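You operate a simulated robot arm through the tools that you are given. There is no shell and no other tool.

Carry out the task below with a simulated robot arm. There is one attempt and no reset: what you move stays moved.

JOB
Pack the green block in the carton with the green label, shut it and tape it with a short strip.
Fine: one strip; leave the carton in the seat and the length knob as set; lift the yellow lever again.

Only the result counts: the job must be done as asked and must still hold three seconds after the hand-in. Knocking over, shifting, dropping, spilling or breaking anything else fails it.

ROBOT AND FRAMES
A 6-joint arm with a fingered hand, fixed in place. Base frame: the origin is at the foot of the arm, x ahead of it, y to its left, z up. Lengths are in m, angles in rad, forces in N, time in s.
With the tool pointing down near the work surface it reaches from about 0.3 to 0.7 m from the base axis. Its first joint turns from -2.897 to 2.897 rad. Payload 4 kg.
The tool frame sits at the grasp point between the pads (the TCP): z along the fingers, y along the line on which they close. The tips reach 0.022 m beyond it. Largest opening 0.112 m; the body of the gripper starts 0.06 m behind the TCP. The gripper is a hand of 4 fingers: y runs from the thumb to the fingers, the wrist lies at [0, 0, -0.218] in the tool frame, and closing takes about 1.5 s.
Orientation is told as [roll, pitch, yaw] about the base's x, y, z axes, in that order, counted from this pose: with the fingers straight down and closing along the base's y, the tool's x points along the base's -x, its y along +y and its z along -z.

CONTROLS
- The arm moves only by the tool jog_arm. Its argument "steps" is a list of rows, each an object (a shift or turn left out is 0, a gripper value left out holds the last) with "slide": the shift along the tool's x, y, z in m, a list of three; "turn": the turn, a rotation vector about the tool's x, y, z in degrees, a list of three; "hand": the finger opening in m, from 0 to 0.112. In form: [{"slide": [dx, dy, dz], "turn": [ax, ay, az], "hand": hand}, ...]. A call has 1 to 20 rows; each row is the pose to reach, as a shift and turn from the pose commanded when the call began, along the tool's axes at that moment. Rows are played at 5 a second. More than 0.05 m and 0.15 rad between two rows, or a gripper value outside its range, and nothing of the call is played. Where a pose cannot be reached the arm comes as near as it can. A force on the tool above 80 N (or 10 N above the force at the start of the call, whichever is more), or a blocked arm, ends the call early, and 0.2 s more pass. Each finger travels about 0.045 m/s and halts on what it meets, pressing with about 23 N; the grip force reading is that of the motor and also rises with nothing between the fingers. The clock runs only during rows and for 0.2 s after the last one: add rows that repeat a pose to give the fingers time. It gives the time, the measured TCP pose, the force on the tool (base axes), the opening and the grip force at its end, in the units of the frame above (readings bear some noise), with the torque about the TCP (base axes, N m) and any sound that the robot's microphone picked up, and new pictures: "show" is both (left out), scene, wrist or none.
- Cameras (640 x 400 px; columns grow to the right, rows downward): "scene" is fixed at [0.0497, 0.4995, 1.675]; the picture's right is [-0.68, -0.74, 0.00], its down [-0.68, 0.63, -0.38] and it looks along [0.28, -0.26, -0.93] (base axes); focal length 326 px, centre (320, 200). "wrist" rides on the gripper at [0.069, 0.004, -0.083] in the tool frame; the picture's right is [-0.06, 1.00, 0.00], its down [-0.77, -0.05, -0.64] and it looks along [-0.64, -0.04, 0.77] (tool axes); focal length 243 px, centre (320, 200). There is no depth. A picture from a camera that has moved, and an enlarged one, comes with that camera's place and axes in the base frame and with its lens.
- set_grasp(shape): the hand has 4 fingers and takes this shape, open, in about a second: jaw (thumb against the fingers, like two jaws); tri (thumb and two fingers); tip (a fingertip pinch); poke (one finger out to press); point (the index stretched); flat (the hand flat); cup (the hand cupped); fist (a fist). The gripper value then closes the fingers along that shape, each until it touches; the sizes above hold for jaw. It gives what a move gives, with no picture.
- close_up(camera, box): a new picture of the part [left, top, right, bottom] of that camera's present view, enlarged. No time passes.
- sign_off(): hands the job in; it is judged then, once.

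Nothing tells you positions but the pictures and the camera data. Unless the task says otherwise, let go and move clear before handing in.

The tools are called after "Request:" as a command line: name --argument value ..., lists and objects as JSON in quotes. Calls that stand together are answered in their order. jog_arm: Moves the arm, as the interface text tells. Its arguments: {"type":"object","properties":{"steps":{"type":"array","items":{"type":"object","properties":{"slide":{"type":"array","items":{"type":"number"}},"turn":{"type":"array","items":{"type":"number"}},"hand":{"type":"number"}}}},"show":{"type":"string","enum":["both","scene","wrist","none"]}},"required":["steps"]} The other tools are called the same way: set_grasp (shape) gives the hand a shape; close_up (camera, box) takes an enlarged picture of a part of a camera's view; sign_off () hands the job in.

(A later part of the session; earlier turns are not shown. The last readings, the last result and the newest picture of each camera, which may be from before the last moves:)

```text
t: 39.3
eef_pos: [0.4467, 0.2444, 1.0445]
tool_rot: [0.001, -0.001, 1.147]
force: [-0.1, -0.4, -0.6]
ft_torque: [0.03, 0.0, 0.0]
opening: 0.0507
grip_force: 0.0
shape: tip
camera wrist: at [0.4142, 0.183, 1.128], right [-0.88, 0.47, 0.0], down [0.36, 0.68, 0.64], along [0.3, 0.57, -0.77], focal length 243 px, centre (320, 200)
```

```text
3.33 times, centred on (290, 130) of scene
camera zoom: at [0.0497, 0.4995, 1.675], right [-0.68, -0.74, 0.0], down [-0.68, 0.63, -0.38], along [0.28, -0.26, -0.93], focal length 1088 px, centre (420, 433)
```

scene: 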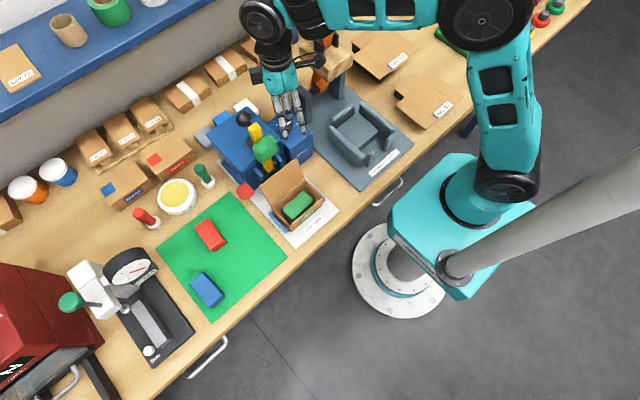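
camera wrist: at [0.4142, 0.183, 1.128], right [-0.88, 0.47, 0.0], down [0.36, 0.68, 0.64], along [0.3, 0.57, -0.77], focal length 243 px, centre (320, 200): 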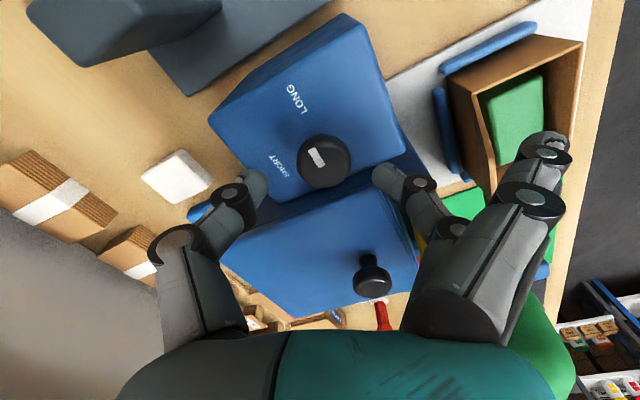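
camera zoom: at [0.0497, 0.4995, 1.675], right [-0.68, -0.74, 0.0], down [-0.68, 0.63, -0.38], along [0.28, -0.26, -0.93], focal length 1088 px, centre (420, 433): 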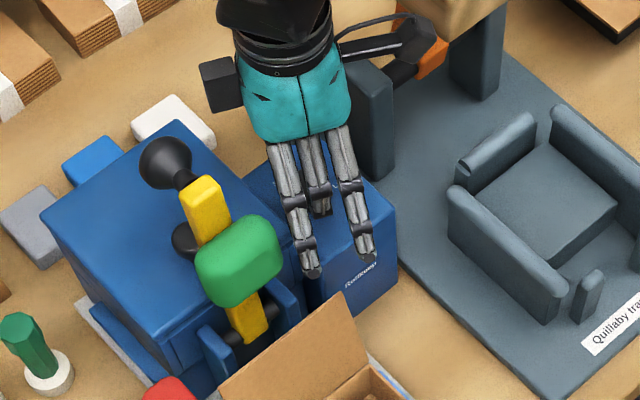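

Request:
jog_arm --steps '[{"slide": [0, 0.0015, 0.01]}, {"slide": [0, 0.0015, 0.0195]}, {"slide": [0, 0.0015, 0.0195], "hand": 0.04}, {"slide": [0, 0.0015, 0.0195], "hand": 0.03}, {"slide": [0, 0.0015, 0.0195], "hand": 0.02}, {"slide": [0, 0.0015, 0.0195], "hand": 0.02}, {"slide": [0, 0.0015, 0.0195], "hand": 0.02}]' --show "wrist"

Request:
close_up --camera "wrist" --box '[220, 80, 420, 280]'

```text
t: 40.9
eef_pos: [0.445, 0.2446, 1.0264]
tool_rot: [0.001, -0.003, 1.148]
force: [-0.8, 0.5, 0.8]
ft_torque: [0.01, 0.05, 0.03]
opening: 0.0229
grip_force: 23.3
shape: tip
camera wrist: at [0.4131, 0.1826, 1.1096], right [-0.88, 0.47, 0.0], down [0.36, 0.68, 0.64], along [0.3, 0.57, -0.77], focal length 243 px, centre (320, 200)
```

wrist: 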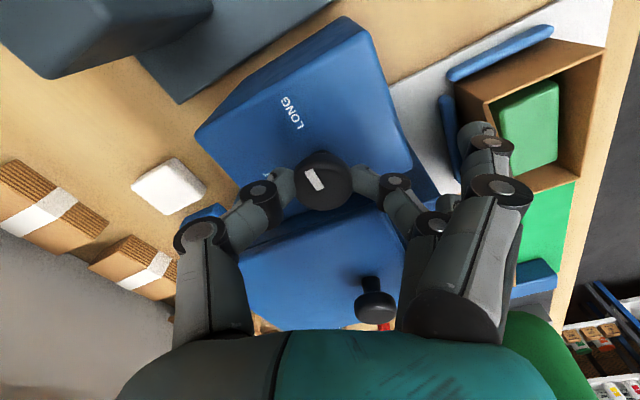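

```text
2.00 times, centred on (320, 180) of wrist
camera zoom: at [0.4131, 0.1826, 1.1096], right [-0.88, 0.47, 0.0], down [0.36, 0.68, 0.64], along [0.3, 0.57, -0.77], focal length 485 px, centre (320, 240)
```

zoom: 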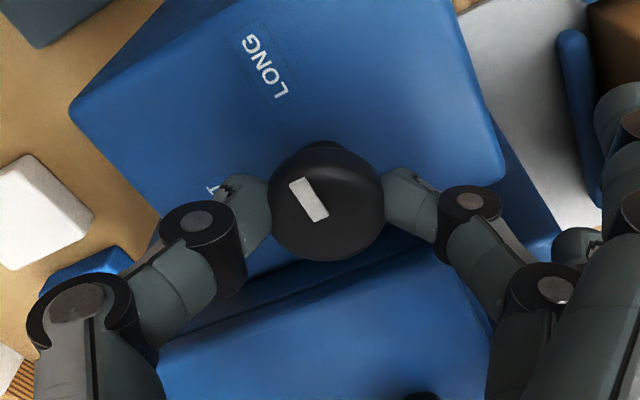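

A clean grip on the cap with no vertical load. Turning counterclockwise 48°, stopping short of the joint limit.

Request:
jog_arm --steps '[{"turn": [0, 0, -6]}, {"turn": [0, 0, -12]}, {"turn": [0, 0, -18]}, {"turn": [0, 0, -24]}, {"turn": [0, 0, -30]}, {"turn": [0, 0, -36]}, {"turn": [0, 0, -42]}, {"turn": [0, 0, -46]}, {"turn": [0, 0, -48]}, {"turn": [0, 0, -48]}]' --show "both"

Request:
close_up --camera "wrist" --box '[220, 80, 420, 280]'

```text
t: 43.1
eef_pos: [0.444, 0.2502, 1.0296]
tool_rot: [-0.003, -0.006, 1.977]
force: [7.5, -12.2, 0.7]
ft_torque: [-0.18, -0.15, -0.03]
opening: 0.0209
grip_force: 23.3
shape: tip
out of reach, approached as far as the arm can: row 9, 10
camera wrist: at [0.4674, 0.1839, 1.1119], right [-0.94, -0.34, 0.0], down [-0.26, 0.72, 0.65], along [-0.21, 0.61, -0.76], focal length 243 px, centre (320, 200)
```

scene: 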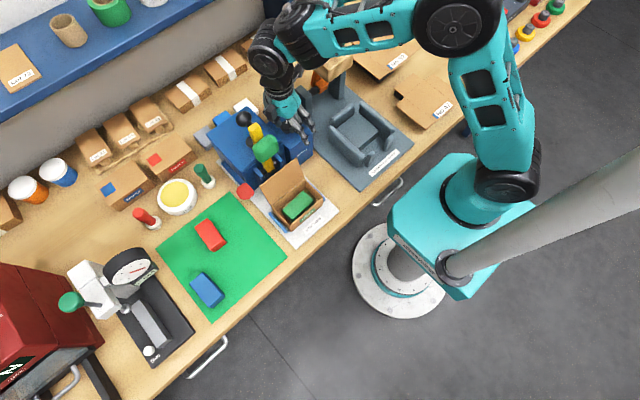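
wrist: 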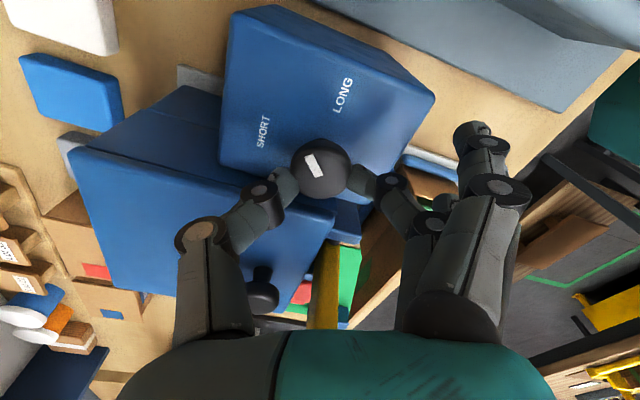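

```text
2.00 times, centred on (320, 180) of wrist
camera zoom: at [0.4674, 0.1839, 1.1119], right [-0.94, -0.34, 0.0], down [-0.26, 0.72, 0.65], along [-0.21, 0.61, -0.76], focal length 485 px, centre (320, 240)
```

zoom: 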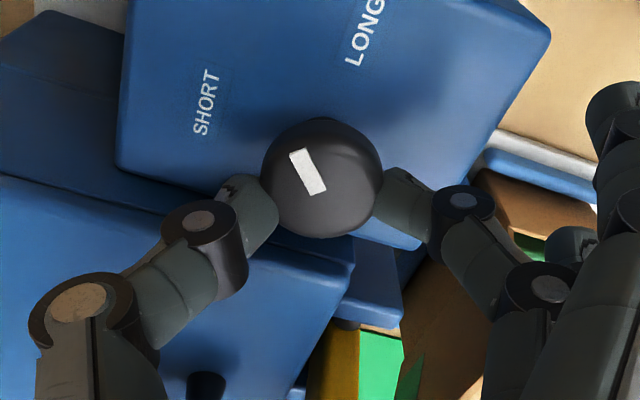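

The pointer is now about half-way to SHORT. I'll open and see whether it stays, then re-grip for the rest.

Request:
jog_arm --steps '[{"hand": 0.035}, {"hand": 0.05}, {"hand": 0.05}]' --show "wrist"

Request:
close_up --camera "wrist" --box '[220, 80, 420, 280]'

```text
t: 43.9
eef_pos: [0.4428, 0.2494, 1.0302]
tool_rot: [0.0, -0.006, 1.976]
force: [-0.1, -1.4, -0.1]
ft_torque: [-0.05, -0.02, 0.02]
opening: 0.0492
grip_force: 0.0
shape: tip
camera wrist: at [0.4667, 0.1847, 1.1112], right [-0.94, -0.34, 0.0], down [-0.26, 0.72, 0.65], along [-0.22, 0.61, -0.76], focal length 243 px, centre (320, 200)
```

wrist: 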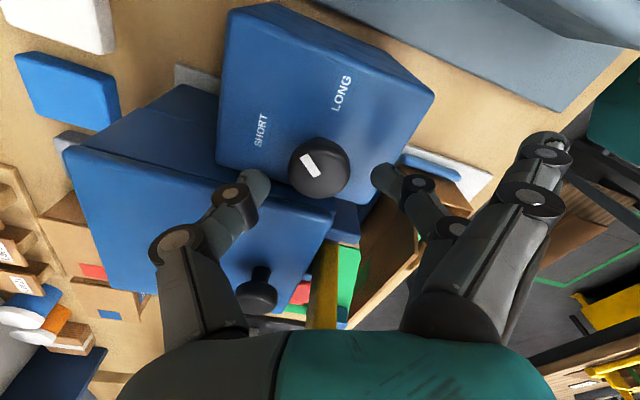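

```text
2.00 times, centred on (320, 180) of wrist
camera zoom: at [0.4667, 0.1847, 1.1112], right [-0.94, -0.34, 0.0], down [-0.26, 0.72, 0.65], along [-0.22, 0.61, -0.76], focal length 485 px, centre (320, 240)
```

zoom: 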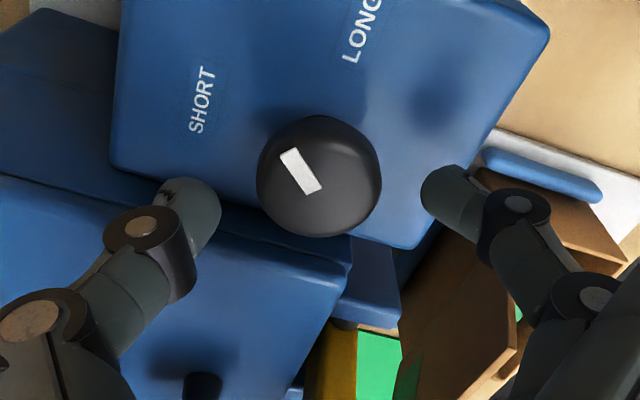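

The pointer stays where it's left, about 50° turned. Now I'll rise a bit, rotate the hand back, re-centre and re-grip.

Request:
jog_arm --steps '[{"slide": [0, 0, -0.02]}, {"slide": [0.0038, 0, -0.022], "turn": [0, 0.3, 6]}, {"slide": [0.0038, 0, -0.022], "turn": [0, 0.3, 12]}, {"slide": [0.0038, 0, -0.022], "turn": [0, 0.3, 18]}, {"slide": [0.0038, 0, -0.022], "turn": [0, 0.3, 24]}, {"slide": [0.0038, 0, -0.022], "turn": [0, 0.3, 30]}, {"slide": [0.0038, 0, -0.022], "turn": [0, 0.3, 36]}, {"slide": [0.0038, 0, -0.022], "turn": [0, 0.3, 42]}, {"slide": [0.0038, 0, -0.022], "turn": [0, 0.3, 47]}, {"slide": [0.0038, 0, -0.022], "turn": [0, 0.3, 47]}]' --show "wrist"

Request:
close_up --camera "wrist" --box '[220, 80, 420, 280]'

```text
t: 46.1
eef_pos: [0.4442, 0.2466, 1.0514]
tool_rot: [-0.004, 0.003, 1.161]
force: [-0.4, -0.1, -0.1]
ft_torque: [0.01, 0.01, 0.0]
opening: 0.0493
grip_force: 0.0
shape: tip
camera wrist: at [0.4132, 0.1844, 1.1337], right [-0.89, 0.45, 0.0], down [0.35, 0.69, 0.64], along [0.29, 0.57, -0.77], focal length 243 px, centre (320, 200)
```

wrist: 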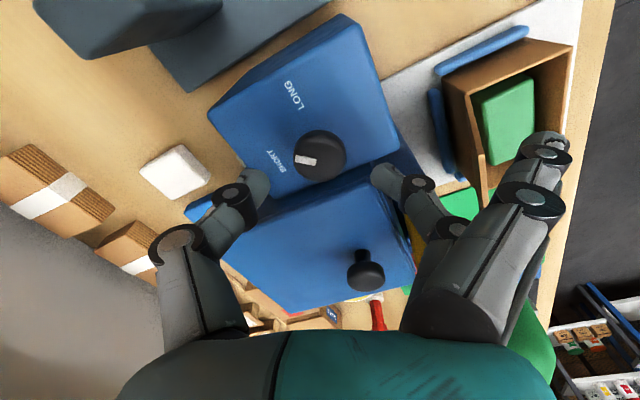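

```text
2.00 times, centred on (320, 180) of wrist
camera zoom: at [0.4132, 0.1844, 1.1337], right [-0.89, 0.45, 0.0], down [0.35, 0.69, 0.64], along [0.29, 0.57, -0.77], focal length 485 px, centre (320, 240)
```

zoom: 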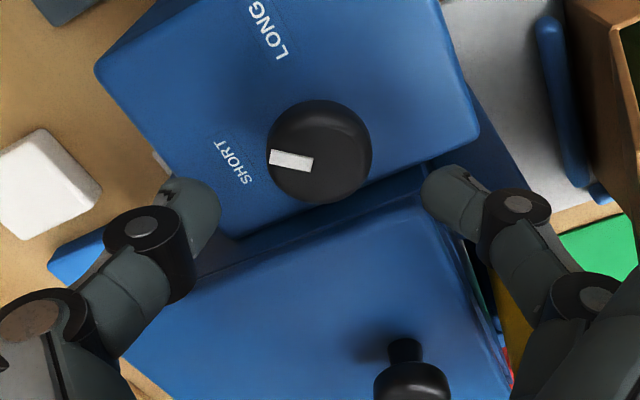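

Pointer is now about 39° short of SHORT. Re-gripping and turning another 38°.

Request:
jog_arm --steps '[{"slide": [0, 0, 0.013]}, {"slide": [0, 0, 0.0255]}, {"slide": [0, 0, 0.0255], "hand": 0.04}, {"slide": [0, 0, 0.0255], "hand": 0.03}, {"slide": [0, 0, 0.0255], "hand": 0.02}, {"slide": [0, 0, 0.0255], "hand": 0.02}, {"slide": [0, 0, 0.0255], "hand": 0.02}, {"slide": [0, 0, 0.0255], "turn": [0, 0, -6]}, {"slide": [0, 0, 0.0255], "turn": [0, 0, -12]}, {"slide": [0, 0, 0.0255], "turn": [0, 0, -18]}, {"slide": [0, 0, 0.0255], "turn": [0, 0, -24]}, {"slide": [0, 0, 0.0255], "turn": [0, 0, -30]}, {"slide": [0, 0, 0.0255], "turn": [0, 0, -36]}, {"slide": [0, 0, 0.0255], "turn": [0, 0, -38]}, {"slide": [0, 0, 0.0255], "turn": [0, 0, -38]}]' --show "wrist"

Request:
close_up --camera "wrist" --box '[220, 80, 420, 280]'

```text
t: 49.3
eef_pos: [0.4448, 0.2461, 1.0247]
tool_rot: [0.001, 0.006, 1.828]
force: [-0.7, -8.2, 11.7]
ft_torque: [-0.13, -0.01, -0.01]
opening: 0.0242
grip_force: 23.5
shape: tip
camera wrist: at [0.4582, 0.1787, 1.1082], right [-0.98, -0.19, 0.0], down [-0.15, 0.76, 0.64], along [-0.12, 0.63, -0.77], focal length 243 px, centre (320, 200)
```

wrist: 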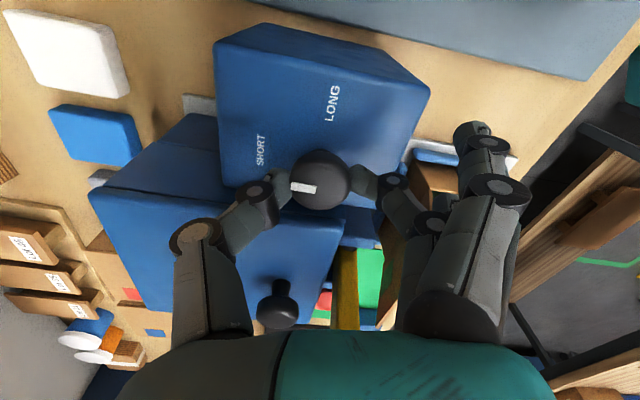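

```text
2.00 times, centred on (320, 180) of wrist
camera zoom: at [0.4582, 0.1787, 1.1082], right [-0.98, -0.19, 0.0], down [-0.15, 0.76, 0.64], along [-0.12, 0.63, -0.77], focal length 485 px, centre (320, 240)
```

zoom: 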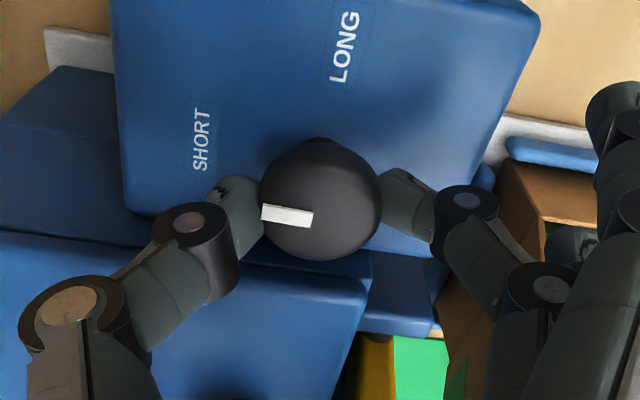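

The pointer now points along +x, at SHORT. Releasing and lifting to verify.

Request:
jog_arm --steps '[{"hand": 0.035}, {"hand": 0.05}, {"hand": 0.05}, {"slide": [0, 0, -0.03], "hand": 0.05}, {"slide": [0, 0, -0.07], "hand": 0.05}, {"slide": [0, 0, -0.1], "hand": 0.05}, {"slide": [0, 0, -0.1], "hand": 0.05}]'

Request:
close_up --camera "wrist" --box '[220, 40, 420, 240]'

Request:
close_up --camera "scene" --box '[220, 80, 350, 230]'

```text
t: 50.9
eef_pos: [0.4426, 0.2475, 1.1255]
tool_rot: [0.001, 0.005, 1.828]
force: [-0.4, -0.6, 0.5]
ft_torque: [-0.01, -0.01, -0.02]
opening: 0.0493
grip_force: 0.1
shape: tip
camera wrist: at [0.4572, 0.1793, 1.2087], right [-0.98, -0.19, 0.0], down [-0.15, 0.76, 0.64], along [-0.12, 0.63, -0.77], focal length 243 px, centre (320, 200)
```

scene: 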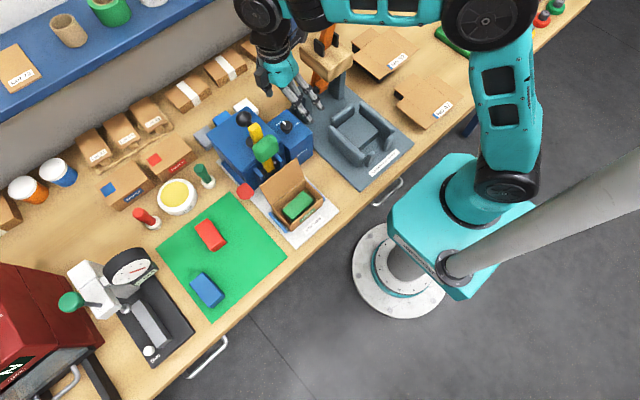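
wrist: 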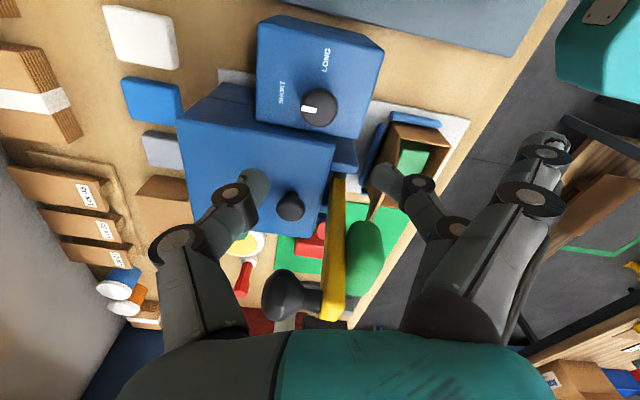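

```text
2.00 times, centred on (320, 140) of wrist
camera zoom: at [0.4572, 0.1793, 1.2087], right [-0.98, -0.19, 0.0], down [-0.15, 0.76, 0.64], along [-0.12, 0.63, -0.77], focal length 485 px, centre (320, 320)
```

zoom: 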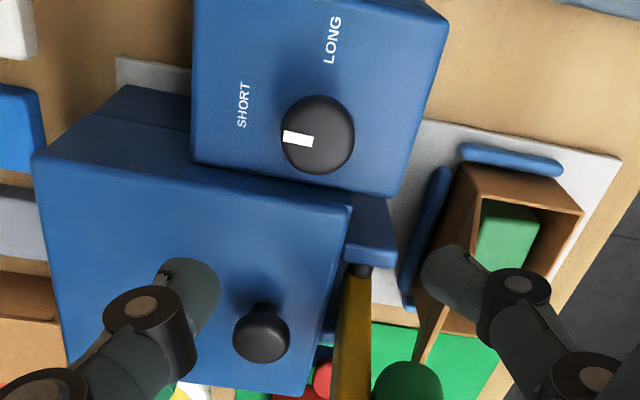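

```text
2.67 times, centred on (285, 155) of scene
camera zoom: at [0.0497, 0.4995, 1.675], right [-0.68, -0.74, 0.0], down [-0.68, 0.63, -0.38], along [0.28, -0.26, -0.93], focal length 870 px, centre (413, 320)
```

zoom: 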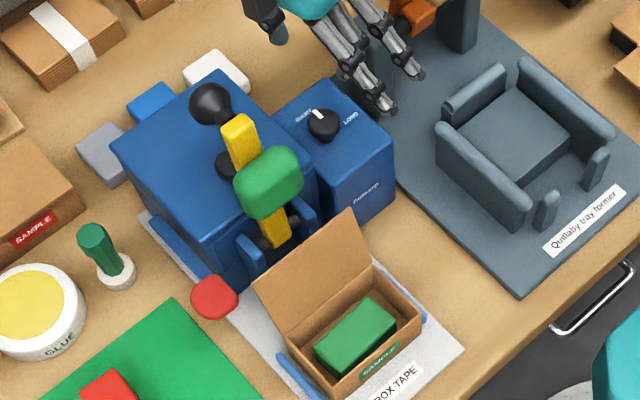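

Request:
close_up --camera "scene" --box '[265, 105, 315, 140]'

Request:
close_up --camera "wrist" --box '[270, 50, 370, 140]'

```text
11.43 times, centred on (290, 122) of scene
camera zoom: at [0.0497, 0.4995, 1.675], right [-0.68, -0.74, 0.0], down [-0.68, 0.63, -0.38], along [0.28, -0.26, -0.93], focal length 3728 px, centre (663, 1086)
```

zoom: 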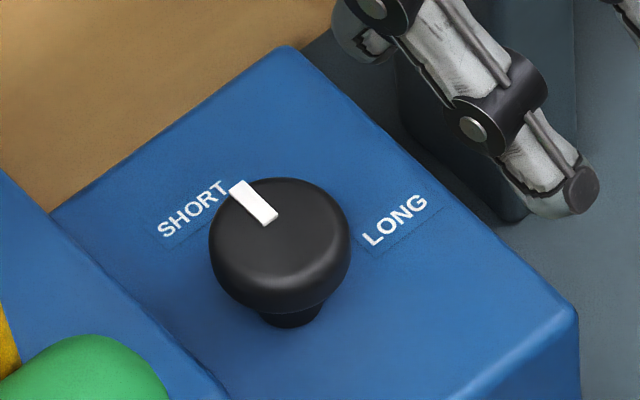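

```text
4.44 times, centred on (320, 95) of wrist
camera zoom: at [0.4572, 0.1793, 1.2087], right [-0.98, -0.19, 0.0], down [-0.15, 0.76, 0.64], along [-0.12, 0.63, -0.77], focal length 1078 px, centre (320, 667)
```

zoom: 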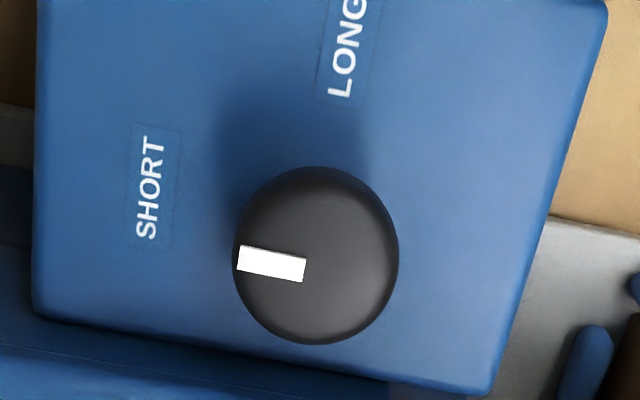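

SHORT is set (pointer parallel to the +x direction at the label). Next is closing the lid: I'll retreat up and to a free area, turn the hand back to yaw 0, and look at the single-finger "poke" shape.

Request:
jog_arm --steps '[{"slide": [0.001, 0.01, -0.04]}, {"slide": [0.0036, 0.04, -0.07], "turn": [0, 0, 3]}, {"slide": [0.0036, 0.075, -0.08], "turn": [0, 0, 10]}, {"slide": [0.0036, 0.1043, -0.08], "turn": [0, 0, 17]}, {"slide": [0.0036, 0.1043, -0.08], "turn": [0, 0, 24]}, {"slide": [0.0036, 0.1043, -0.08], "turn": [0, 0, 31]}, {"slide": [0.0036, 0.1043, -0.08], "turn": [0, 0, 38]}, {"slide": [0.0036, 0.1043, -0.08], "turn": [0, 0, 45]}, {"slide": [0.0036, 0.1043, -0.08], "turn": [0, 0, 52]}, {"slide": [0.0036, 0.1043, -0.08], "turn": [0, 0, 59]}, {"slide": [0.0036, 0.1043, -0.08], "turn": [0, 0, 66]}, {"slide": [0.0036, 0.1043, -0.08], "turn": [0, 0, 73]}, {"slide": [0.0036, 0.1043, -0.08], "turn": [0, 0, 80]}, {"slide": [0.0036, 0.1043, -0.08], "turn": [0, 0, 87]}, {"slide": [0.0036, 0.1043, -0.08], "turn": [0, 0, 94]}, {"slide": [0.0036, 0.1043, -0.08], "turn": [0, 0, 100]}, {"slide": [0.0036, 0.1043, -0.08], "turn": [0, 0, 104.8]}, {"slide": [0.0036, 0.1043, -0.08], "turn": [0, 0, 104.8]}]' --show "none"

Request:
set_grasp --shape "poke"

Request:
close_up --camera "wrist" --box '[0, 0, 640, 400]'

Request:
close_up --camera "scene" --box '[210, 20, 430, 220]'

```text
t: 54.7
eef_pos: [0.3437, 0.2189, 1.206]
tool_rot: [-0.004, -0.001, -0.004]
force: [0.0, -0.2, -0.6]
ft_torque: [0.03, 0.0, 0.04]
opening: 0.0493
grip_force: 0.1
shape: tip
```

```text
t: 55.6
eef_pos: [0.3439, 0.2184, 1.2044]
tool_rot: [-0.005, -0.001, -0.003]
force: [1.1, 0.1, -0.2]
ft_torque: [-0.01, -0.03, -0.02]
opening: 0.0
grip_force: 0.0
shape: poke
```

```text
1.00 times, centred on (320, 200) of wrist (not enlarged: the box is as wide or as high as the picture)
camera zoom: at [0.2753, 0.2229, 1.2871], right [0.07, 1.0, 0.0], down [0.76, -0.05, 0.64], along [0.64, -0.05, -0.77], focal length 243 px, centre (320, 200)
```

zoom: 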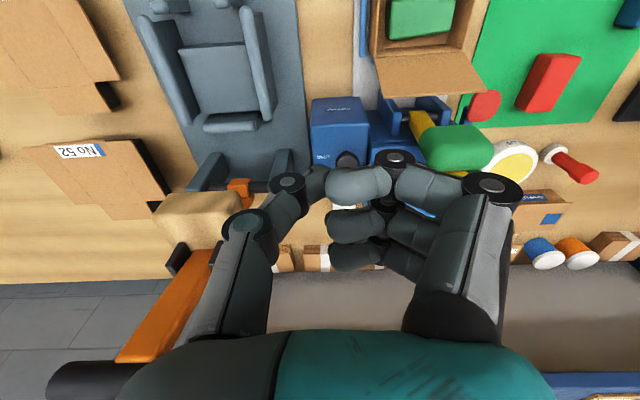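

```text
2.00 times, centred on (320, 120) of scene
camera zoom: at [0.0497, 0.4995, 1.675], right [-0.68, -0.74, 0.0], down [-0.68, 0.63, -0.38], along [0.28, -0.26, -0.93], focal length 652 px, centre (320, 360)
```

zoom: 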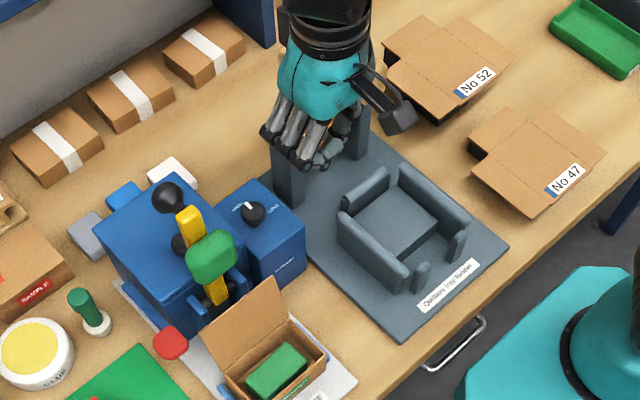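

Request:
set_grasp --shape "point"

Request:
close_up --camera "wrist" --box '[0, 0, 640, 400]'

Request:
close_up --camera "scene" --box '[300, 20, 420, 140]'

```text
t: 56.5
eef_pos: [0.3446, 0.2186, 1.2051]
tool_rot: [-0.004, -0.002, 0.0]
force: [-0.7, 1.2, 0.9]
ft_torque: [0.0, 0.0, -0.03]
opening: 0.106
grip_force: 0.1
shape: point
```

```text
1.00 times, centred on (320, 200) of wrist (not enlarged: the box is as wide or as high as the picture)
camera zoom: at [0.2753, 0.2229, 1.2871], right [0.07, 1.0, 0.0], down [0.76, -0.05, 0.64], along [0.64, -0.05, -0.77], focal length 243 px, centre (320, 200)
```

zoom: 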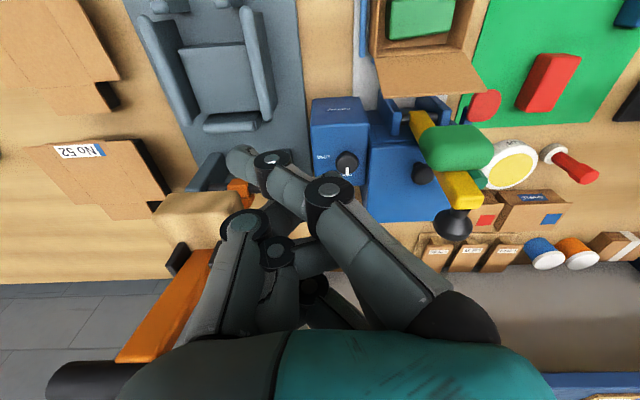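

```text
3.33 times, centred on (360, 80) of scene
camera zoom: at [0.0497, 0.4995, 1.675], right [-0.68, -0.74, 0.0], down [-0.68, 0.63, -0.38], along [0.28, -0.26, -0.93], focal length 1088 px, centre (187, 600)
```

zoom: 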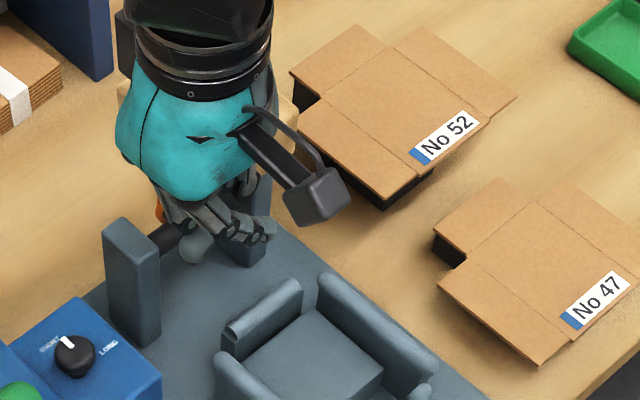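

Request:
jog_arm --steps '[{"hand": 0.112}, {"hand": 0.112}, {"hand": 0.112}, {"hand": 0.112}, {"hand": 0.112}]' --show "wrist"

Request:
close_up --camera "scene" --box '[300, 20, 420, 140]'

```text
t: 57.7
eef_pos: [0.3437, 0.219, 1.206]
tool_rot: [-0.005, -0.002, -0.001]
force: [0.8, 0.2, -0.3]
ft_torque: [-0.02, -0.02, -0.02]
opening: 0.1057
grip_force: 0.0
shape: point
camera wrist: at [0.2753, 0.2229, 1.2871], right [0.07, 1.0, 0.0], down [0.76, -0.05, 0.64], along [0.64, -0.05, -0.77], focal length 243 px, centre (320, 200)
```

wrist: 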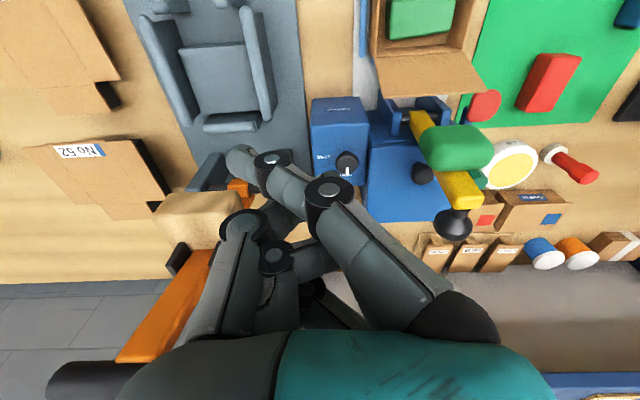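

```text
3.33 times, centred on (360, 80) of scene
camera zoom: at [0.0497, 0.4995, 1.675], right [-0.68, -0.74, 0.0], down [-0.68, 0.63, -0.38], along [0.28, -0.26, -0.93], focal length 1088 px, centre (187, 600)
```

zoom: 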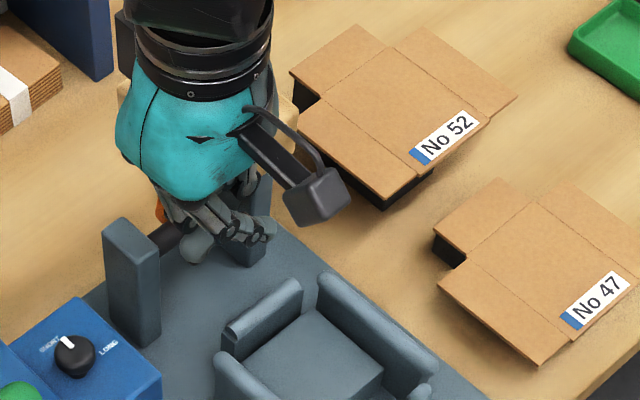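

Request:
set_grasp --shape "flat"

Request:
close_up --camera "wrist" --box '[0, 0, 640, 400]'

Request:
close_up --camera "scene" --box '[300, 20, 420, 140]'

Request:
set_grasp --shape "poke"

Request:
jog_arm --steps '[{"hand": 0.112}, {"hand": 0.112}, {"hand": 0.112}, {"hand": 0.112}, {"hand": 0.112}]' --show "wrist"

Request:
close_up --camera "scene" --box '[300, 20, 420, 140]'

```text
t: 58.6
eef_pos: [0.345, 0.2182, 1.2042]
tool_rot: [-0.004, -0.001, -0.002]
force: [-0.3, 0.5, -0.4]
ft_torque: [0.0, 0.01, -0.03]
opening: 0.1059
grip_force: 0.0
shape: flat
```

```text
1.00 times, centred on (320, 200) of wrist (not enlarged: the box is as wide or as high as the picture)
camera zoom: at [0.2753, 0.2229, 1.2871], right [0.07, 1.0, 0.0], down [0.76, -0.05, 0.64], along [0.64, -0.05, -0.77], focal length 243 px, centre (320, 200)
```

zoom: 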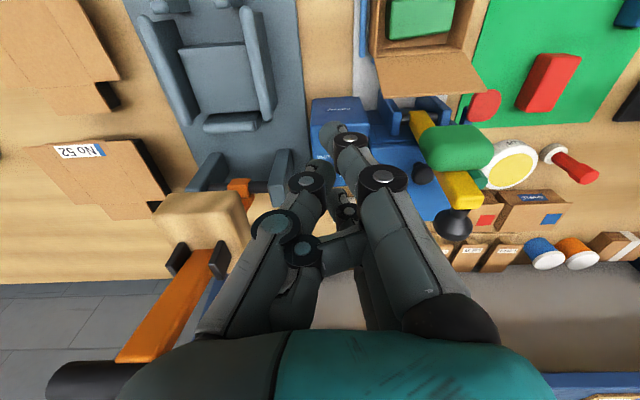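

```text
3.33 times, centred on (360, 80) of scene
camera zoom: at [0.0497, 0.4995, 1.675], right [-0.68, -0.74, 0.0], down [-0.68, 0.63, -0.38], along [0.28, -0.26, -0.93], focal length 1088 px, centre (187, 600)
```

zoom: 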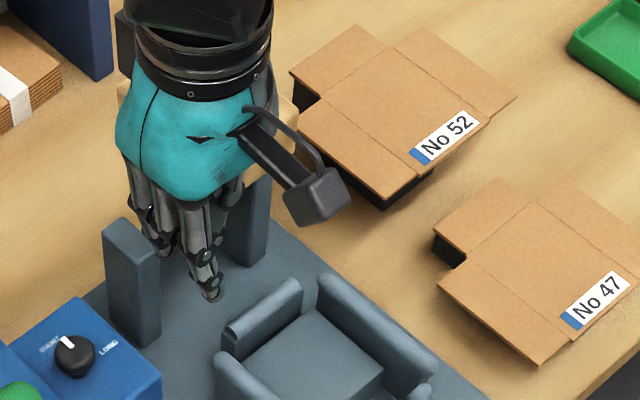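

```text
t: 59.5
eef_pos: [0.3431, 0.2174, 1.2046]
tool_rot: [-0.006, -0.002, 0.0]
force: [0.3, 1.0, 0.3]
ft_torque: [-0.01, 0.03, 0.0]
opening: 0.0
grip_force: 0.0
shape: poke
```

```text
t: 60.7
eef_pos: [0.3433, 0.2181, 1.2046]
tool_rot: [-0.004, -0.002, -0.002]
force: [-0.1, 0.3, 0.5]
ft_torque: [0.0, 0.01, 0.01]
opening: 0.0
grip_force: 0.0
shape: poke
camera wrist: at [0.2753, 0.2229, 1.2871], right [0.07, 1.0, 0.0], down [0.76, -0.05, 0.64], along [0.64, -0.05, -0.77], focal length 243 px, centre (320, 200)
```

wrist: 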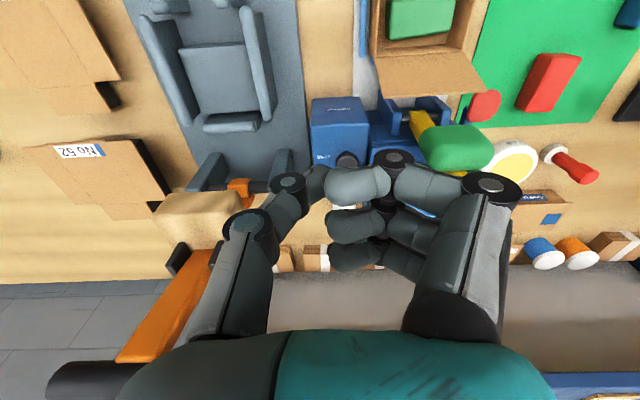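

```text
3.33 times, centred on (360, 80) of scene
camera zoom: at [0.0497, 0.4995, 1.675], right [-0.68, -0.74, 0.0], down [-0.68, 0.63, -0.38], along [0.28, -0.26, -0.93], focal length 1088 px, centre (187, 600)
```

zoom: 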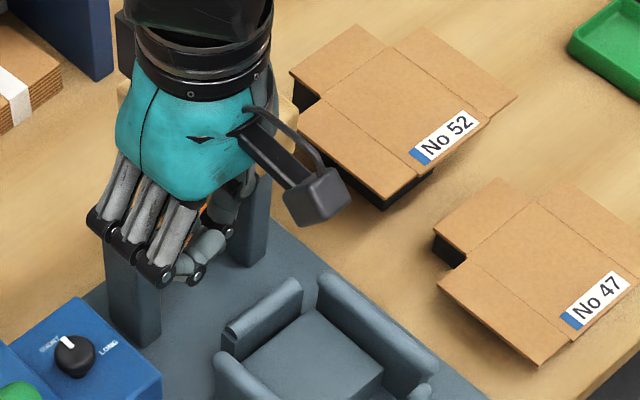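

The single-finger shapes aren't useful. Instead I'll use the wide-open jaw with the hand at −90° yaw: the thumb goes behind the lid's near corner (y≈0.288) and sweeps it forward, with the rest of the hand kept in front, clear of the lever.

Request:
set_grasp --shape "jaw"

Request:
jog_arm --steps '[{"slide": [0, 0, 0], "turn": [0, 0, -7.5], "hand": 0.112}, {"slide": [0, 0, 0], "turn": [0, 0, -15]}, {"slide": [0, 0, 0], "turn": [0, 0, -22.5]}, {"slide": [0, 0, 0], "turn": [0, 0, -30]}, {"slide": [0, 0, 0], "turn": [0, 0, -37.5]}, {"slide": [0, 0, 0], "turn": [0, 0, -45]}, {"slide": [0, 0, 0], "turn": [0, 0, -52.5]}, {"slide": [0, 0, 0], "turn": [0, 0, -60]}, {"slide": [0, 0, 0], "turn": [0, 0, -67.5]}, {"slide": [0.01, 0.02, 0], "turn": [0, 0, -75]}, {"slide": [0.02, 0.05, 0], "turn": [0, 0, -82.5]}, {"slide": [0.027, 0.07, 0.02], "turn": [0, 0, -90]}, {"slide": [0.027, 0.07, 0.05], "turn": [0, 0, -90]}, {"slide": [0.027, 0.07, 0.08], "turn": [0, 0, -90]}, {"slide": [0.027, 0.07, 0.1], "turn": [0, 0, -90]}, {"slide": [0.027, 0.07, 0.1], "turn": [0, 0, -90]}]'

Request:
close_up --camera "wrist" --box '[0, 0, 360, 260]'

Request:
close_up --camera "scene" --box '[210, 80, 350, 230]'

```text
t: 61.6
eef_pos: [0.3437, 0.2186, 1.2047]
tool_rot: [-0.005, -0.002, -0.002]
force: [0.0, 0.7, -0.4]
ft_torque: [0.01, 0.01, 0.01]
opening: 0.112
grip_force: 0.1
shape: jaw
```

```text
t: 65.0
eef_pos: [0.317, 0.2876, 1.1061]
tool_rot: [0.0, 0.006, 1.57]
force: [0.4, 0.4, -0.5]
ft_torque: [0.02, 0.02, 0.02]
opening: 0.1117
grip_force: 0.1
shape: jaw
camera wrist: at [0.3129, 0.2179, 1.1889], right [-1.0, 0.07, 0.0], down [0.05, 0.77, 0.64], along [0.04, 0.64, -0.77], focal length 243 px, centre (320, 200)
```

scene: 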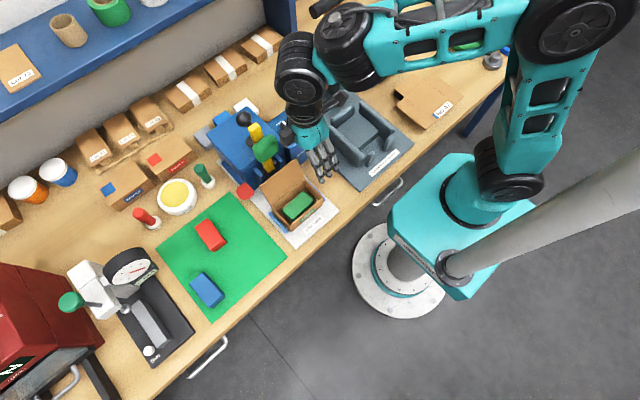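
wrist: 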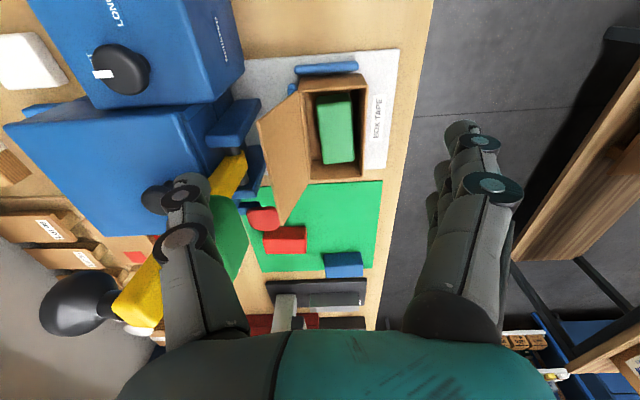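

```text
1.54 times, centred on (180, 130) of wrist
camera zoom: at [0.3129, 0.2179, 1.1889], right [-1.0, 0.07, 0.0], down [0.05, 0.77, 0.64], along [0.04, 0.64, -0.77], focal length 373 px, centre (535, 308)
```

zoom: 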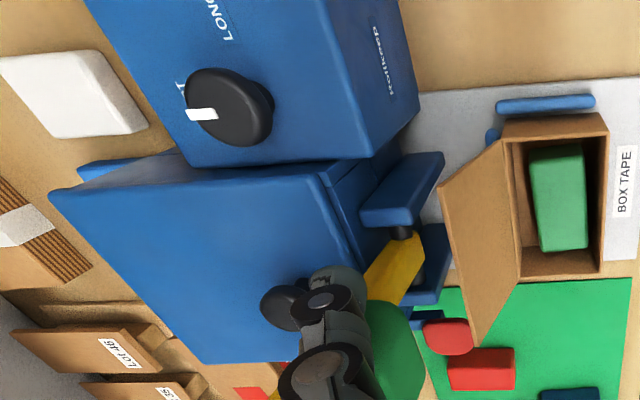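

```text
2.67 times, centred on (280, 155) of scene
camera zoom: at [0.0497, 0.4995, 1.675], right [-0.68, -0.74, 0.0], down [-0.68, 0.63, -0.38], along [0.28, -0.26, -0.93], focal length 870 px, centre (427, 320)
```

zoom: 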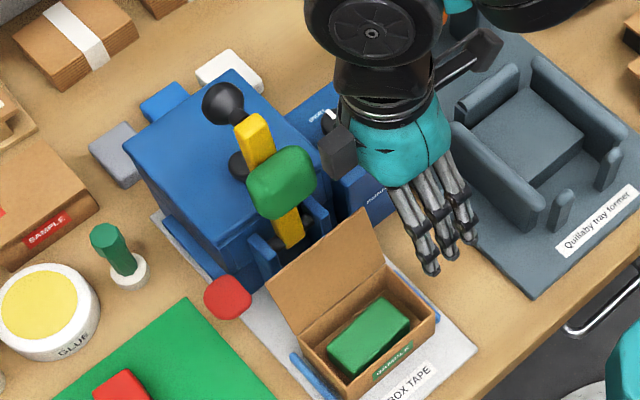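

I can see the gap between the lid and the machine bracket (bracket side at y≈0.302). The thumb will descend at y≈0.286, x≈0.383 behind the lid's corner. Lowering partway and checking.

Request:
jog_arm --steps '[{"slide": [0.002, 0, 0.03]}, {"slide": [0.002, 0, 0.055]}, {"slide": [0.002, 0, 0.065]}, {"slide": [0.002, 0, 0.065]}]'

Request:
close_up --camera "wrist" --box '[100, 60, 360, 260]'

Request:
close_up --camera "scene" --box '[220, 110, 340, 220]'

```text
t: 66.0
eef_pos: [0.3202, 0.2851, 1.0408]
tool_rot: [-0.001, 0.005, 1.569]
force: [-0.3, 0.5, -0.4]
ft_torque: [-0.02, -0.01, 0.01]
opening: 0.1118
grip_force: 0.0
shape: jaw
camera wrist: at [0.3151, 0.2155, 1.1237], right [-1.0, 0.07, 0.0], down [0.05, 0.77, 0.64], along [0.04, 0.64, -0.77], focal length 243 px, centre (320, 200)
```

scene: 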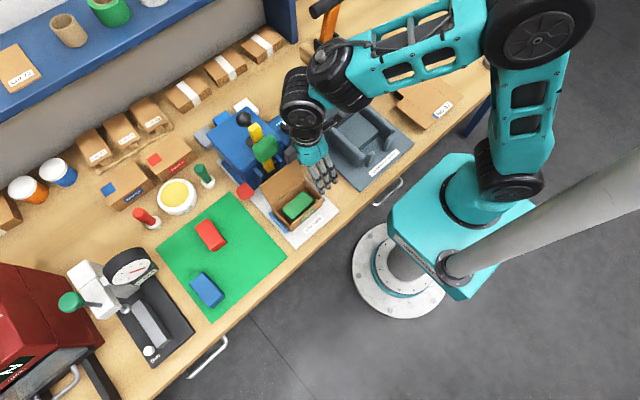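
wrist: 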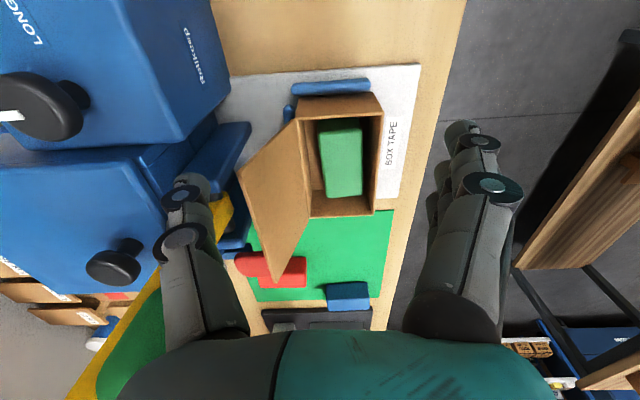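

```text
2.00 times, centred on (230, 160) of wrist
camera zoom: at [0.3151, 0.2155, 1.1237], right [-1.0, 0.07, 0.0], down [0.05, 0.77, 0.64], along [0.04, 0.64, -0.77], focal length 485 px, centre (500, 280)
```

zoom: 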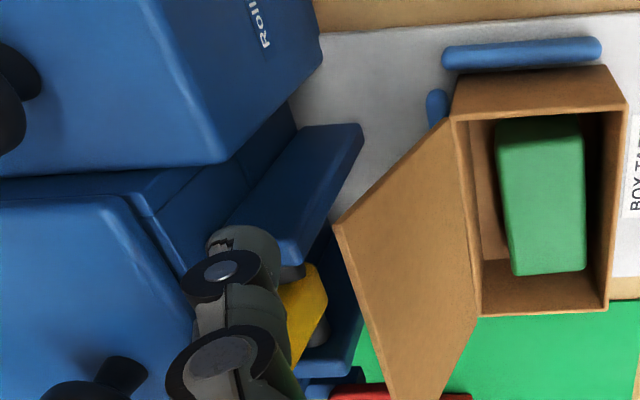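

```text
3.64 times, centred on (280, 165) of scene
camera zoom: at [0.0497, 0.4995, 1.675], right [-0.68, -0.74, 0.0], down [-0.68, 0.63, -0.38], along [0.28, -0.26, -0.93], focal length 1186 px, centre (466, 327)
```

zoom: 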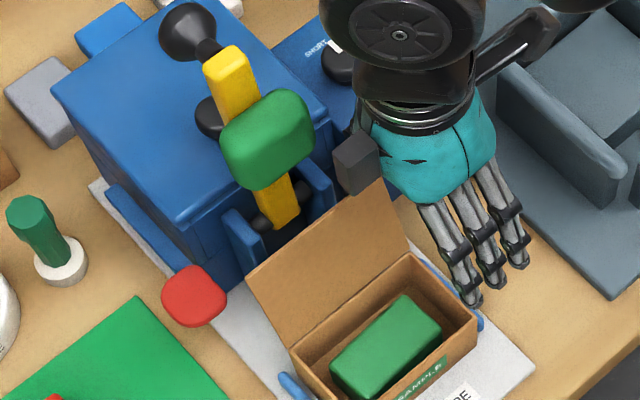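

Thumb is properly behind the lid with clearance to the bracket. Lowering the last 27 mm.

Request:
jog_arm --steps '[{"slide": [0, 0, 0.014]}, {"slide": [0, 0, 0.027]}, {"slide": [0, 0, 0.027]}]' --show "wrist"

Request:
close_up --camera "wrist" --box '[100, 60, 360, 260]'

```text
t: 66.8
eef_pos: [0.3178, 0.2857, 1.0137]
tool_rot: [0.001, 0.007, 1.569]
force: [0.9, -0.1, -0.4]
ft_torque: [0.01, 0.02, 0.01]
opening: 0.1117
grip_force: 0.2
shape: jaw
camera wrist: at [0.3139, 0.2161, 1.0968], right [-1.0, 0.07, 0.0], down [0.05, 0.77, 0.64], along [0.04, 0.64, -0.77], focal length 243 px, centre (320, 200)
```

wrist: 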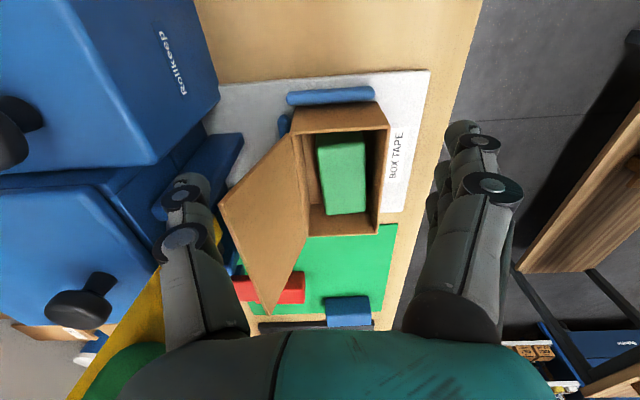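

```text
2.00 times, centred on (230, 160) of wrist
camera zoom: at [0.3139, 0.2161, 1.0968], right [-1.0, 0.07, 0.0], down [0.05, 0.77, 0.64], along [0.04, 0.64, -0.77], focal length 485 px, centre (500, 280)
```

zoom: 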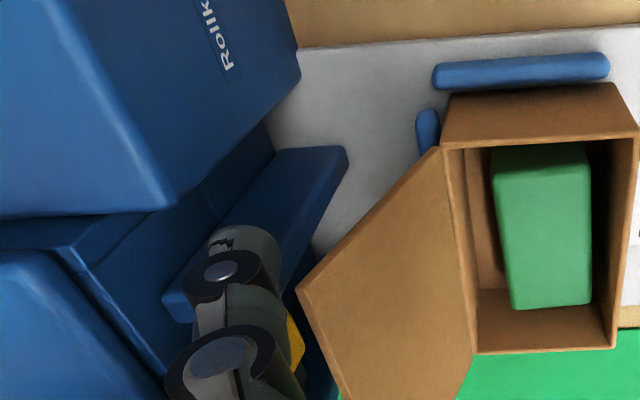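

The thumb is behind the lid. Now sweeping slowly forward (−x).

Request:
jog_arm --steps '[{"slide": [0, 0.01, 0]}, {"slide": [0, 0.02, 0]}, {"slide": [0, 0.03, 0]}, {"slide": [0, 0.04, 0]}, {"slide": [0, 0.05, 0]}, {"slide": [0, 0.055, 0]}, {"slide": [0, 0.055, 0]}]'

Request:
close_up --camera "wrist" --box '[100, 60, 360, 260]'

Request:
close_up --camera "scene" --box '[220, 110, 340, 220]'

```text
t: 68.4
eef_pos: [0.2646, 0.2854, 1.0135]
tool_rot: [-0.002, 0.003, 1.57]
force: [-0.3, 0.4, -0.4]
ft_torque: [-0.01, 0.03, 0.0]
opening: 0.1117
grip_force: 0.0
shape: jaw
camera wrist: at [0.2588, 0.2161, 1.0964], right [-1.0, 0.07, 0.0], down [0.05, 0.77, 0.64], along [0.04, 0.64, -0.77], focal length 243 px, centre (320, 200)
```

scene: 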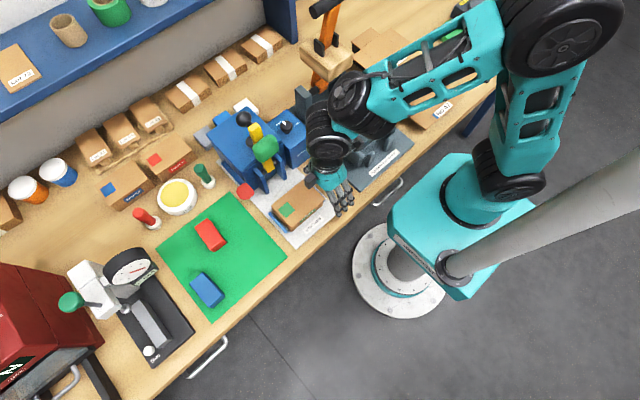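
wrist: 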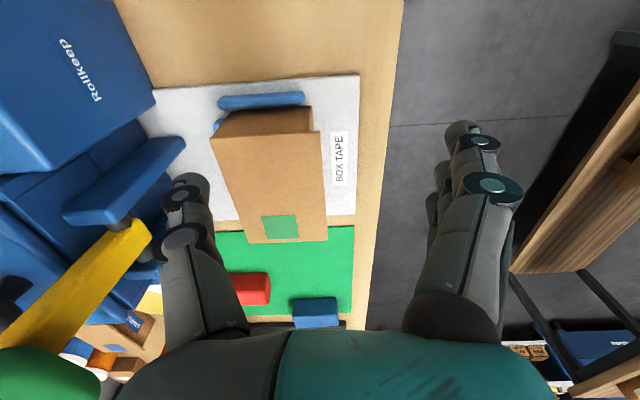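

```text
2.00 times, centred on (230, 160) of wrist
camera zoom: at [0.2588, 0.2161, 1.0964], right [-1.0, 0.07, 0.0], down [0.05, 0.77, 0.64], along [0.04, 0.64, -0.77], focal length 485 px, centre (500, 280)
```

zoom: 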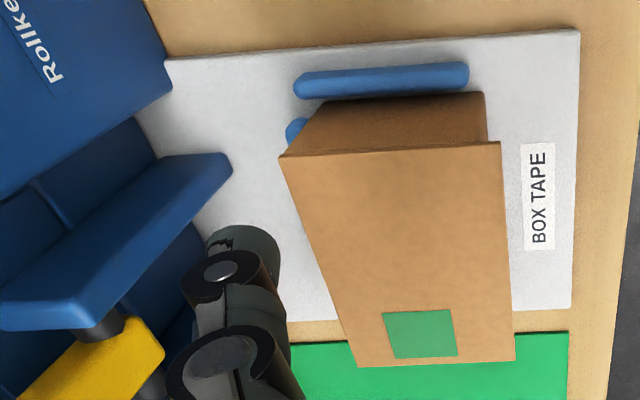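

```text
3.64 times, centred on (280, 165) of scene
camera zoom: at [0.0497, 0.4995, 1.675], right [-0.68, -0.74, 0.0], down [-0.68, 0.63, -0.38], along [0.28, -0.26, -0.93], focal length 1186 px, centre (466, 327)
```

zoom: 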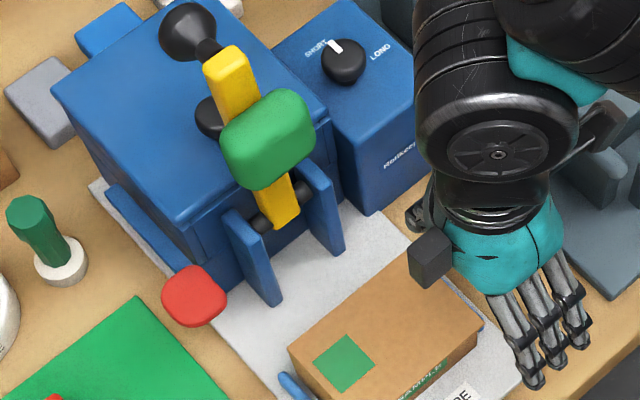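

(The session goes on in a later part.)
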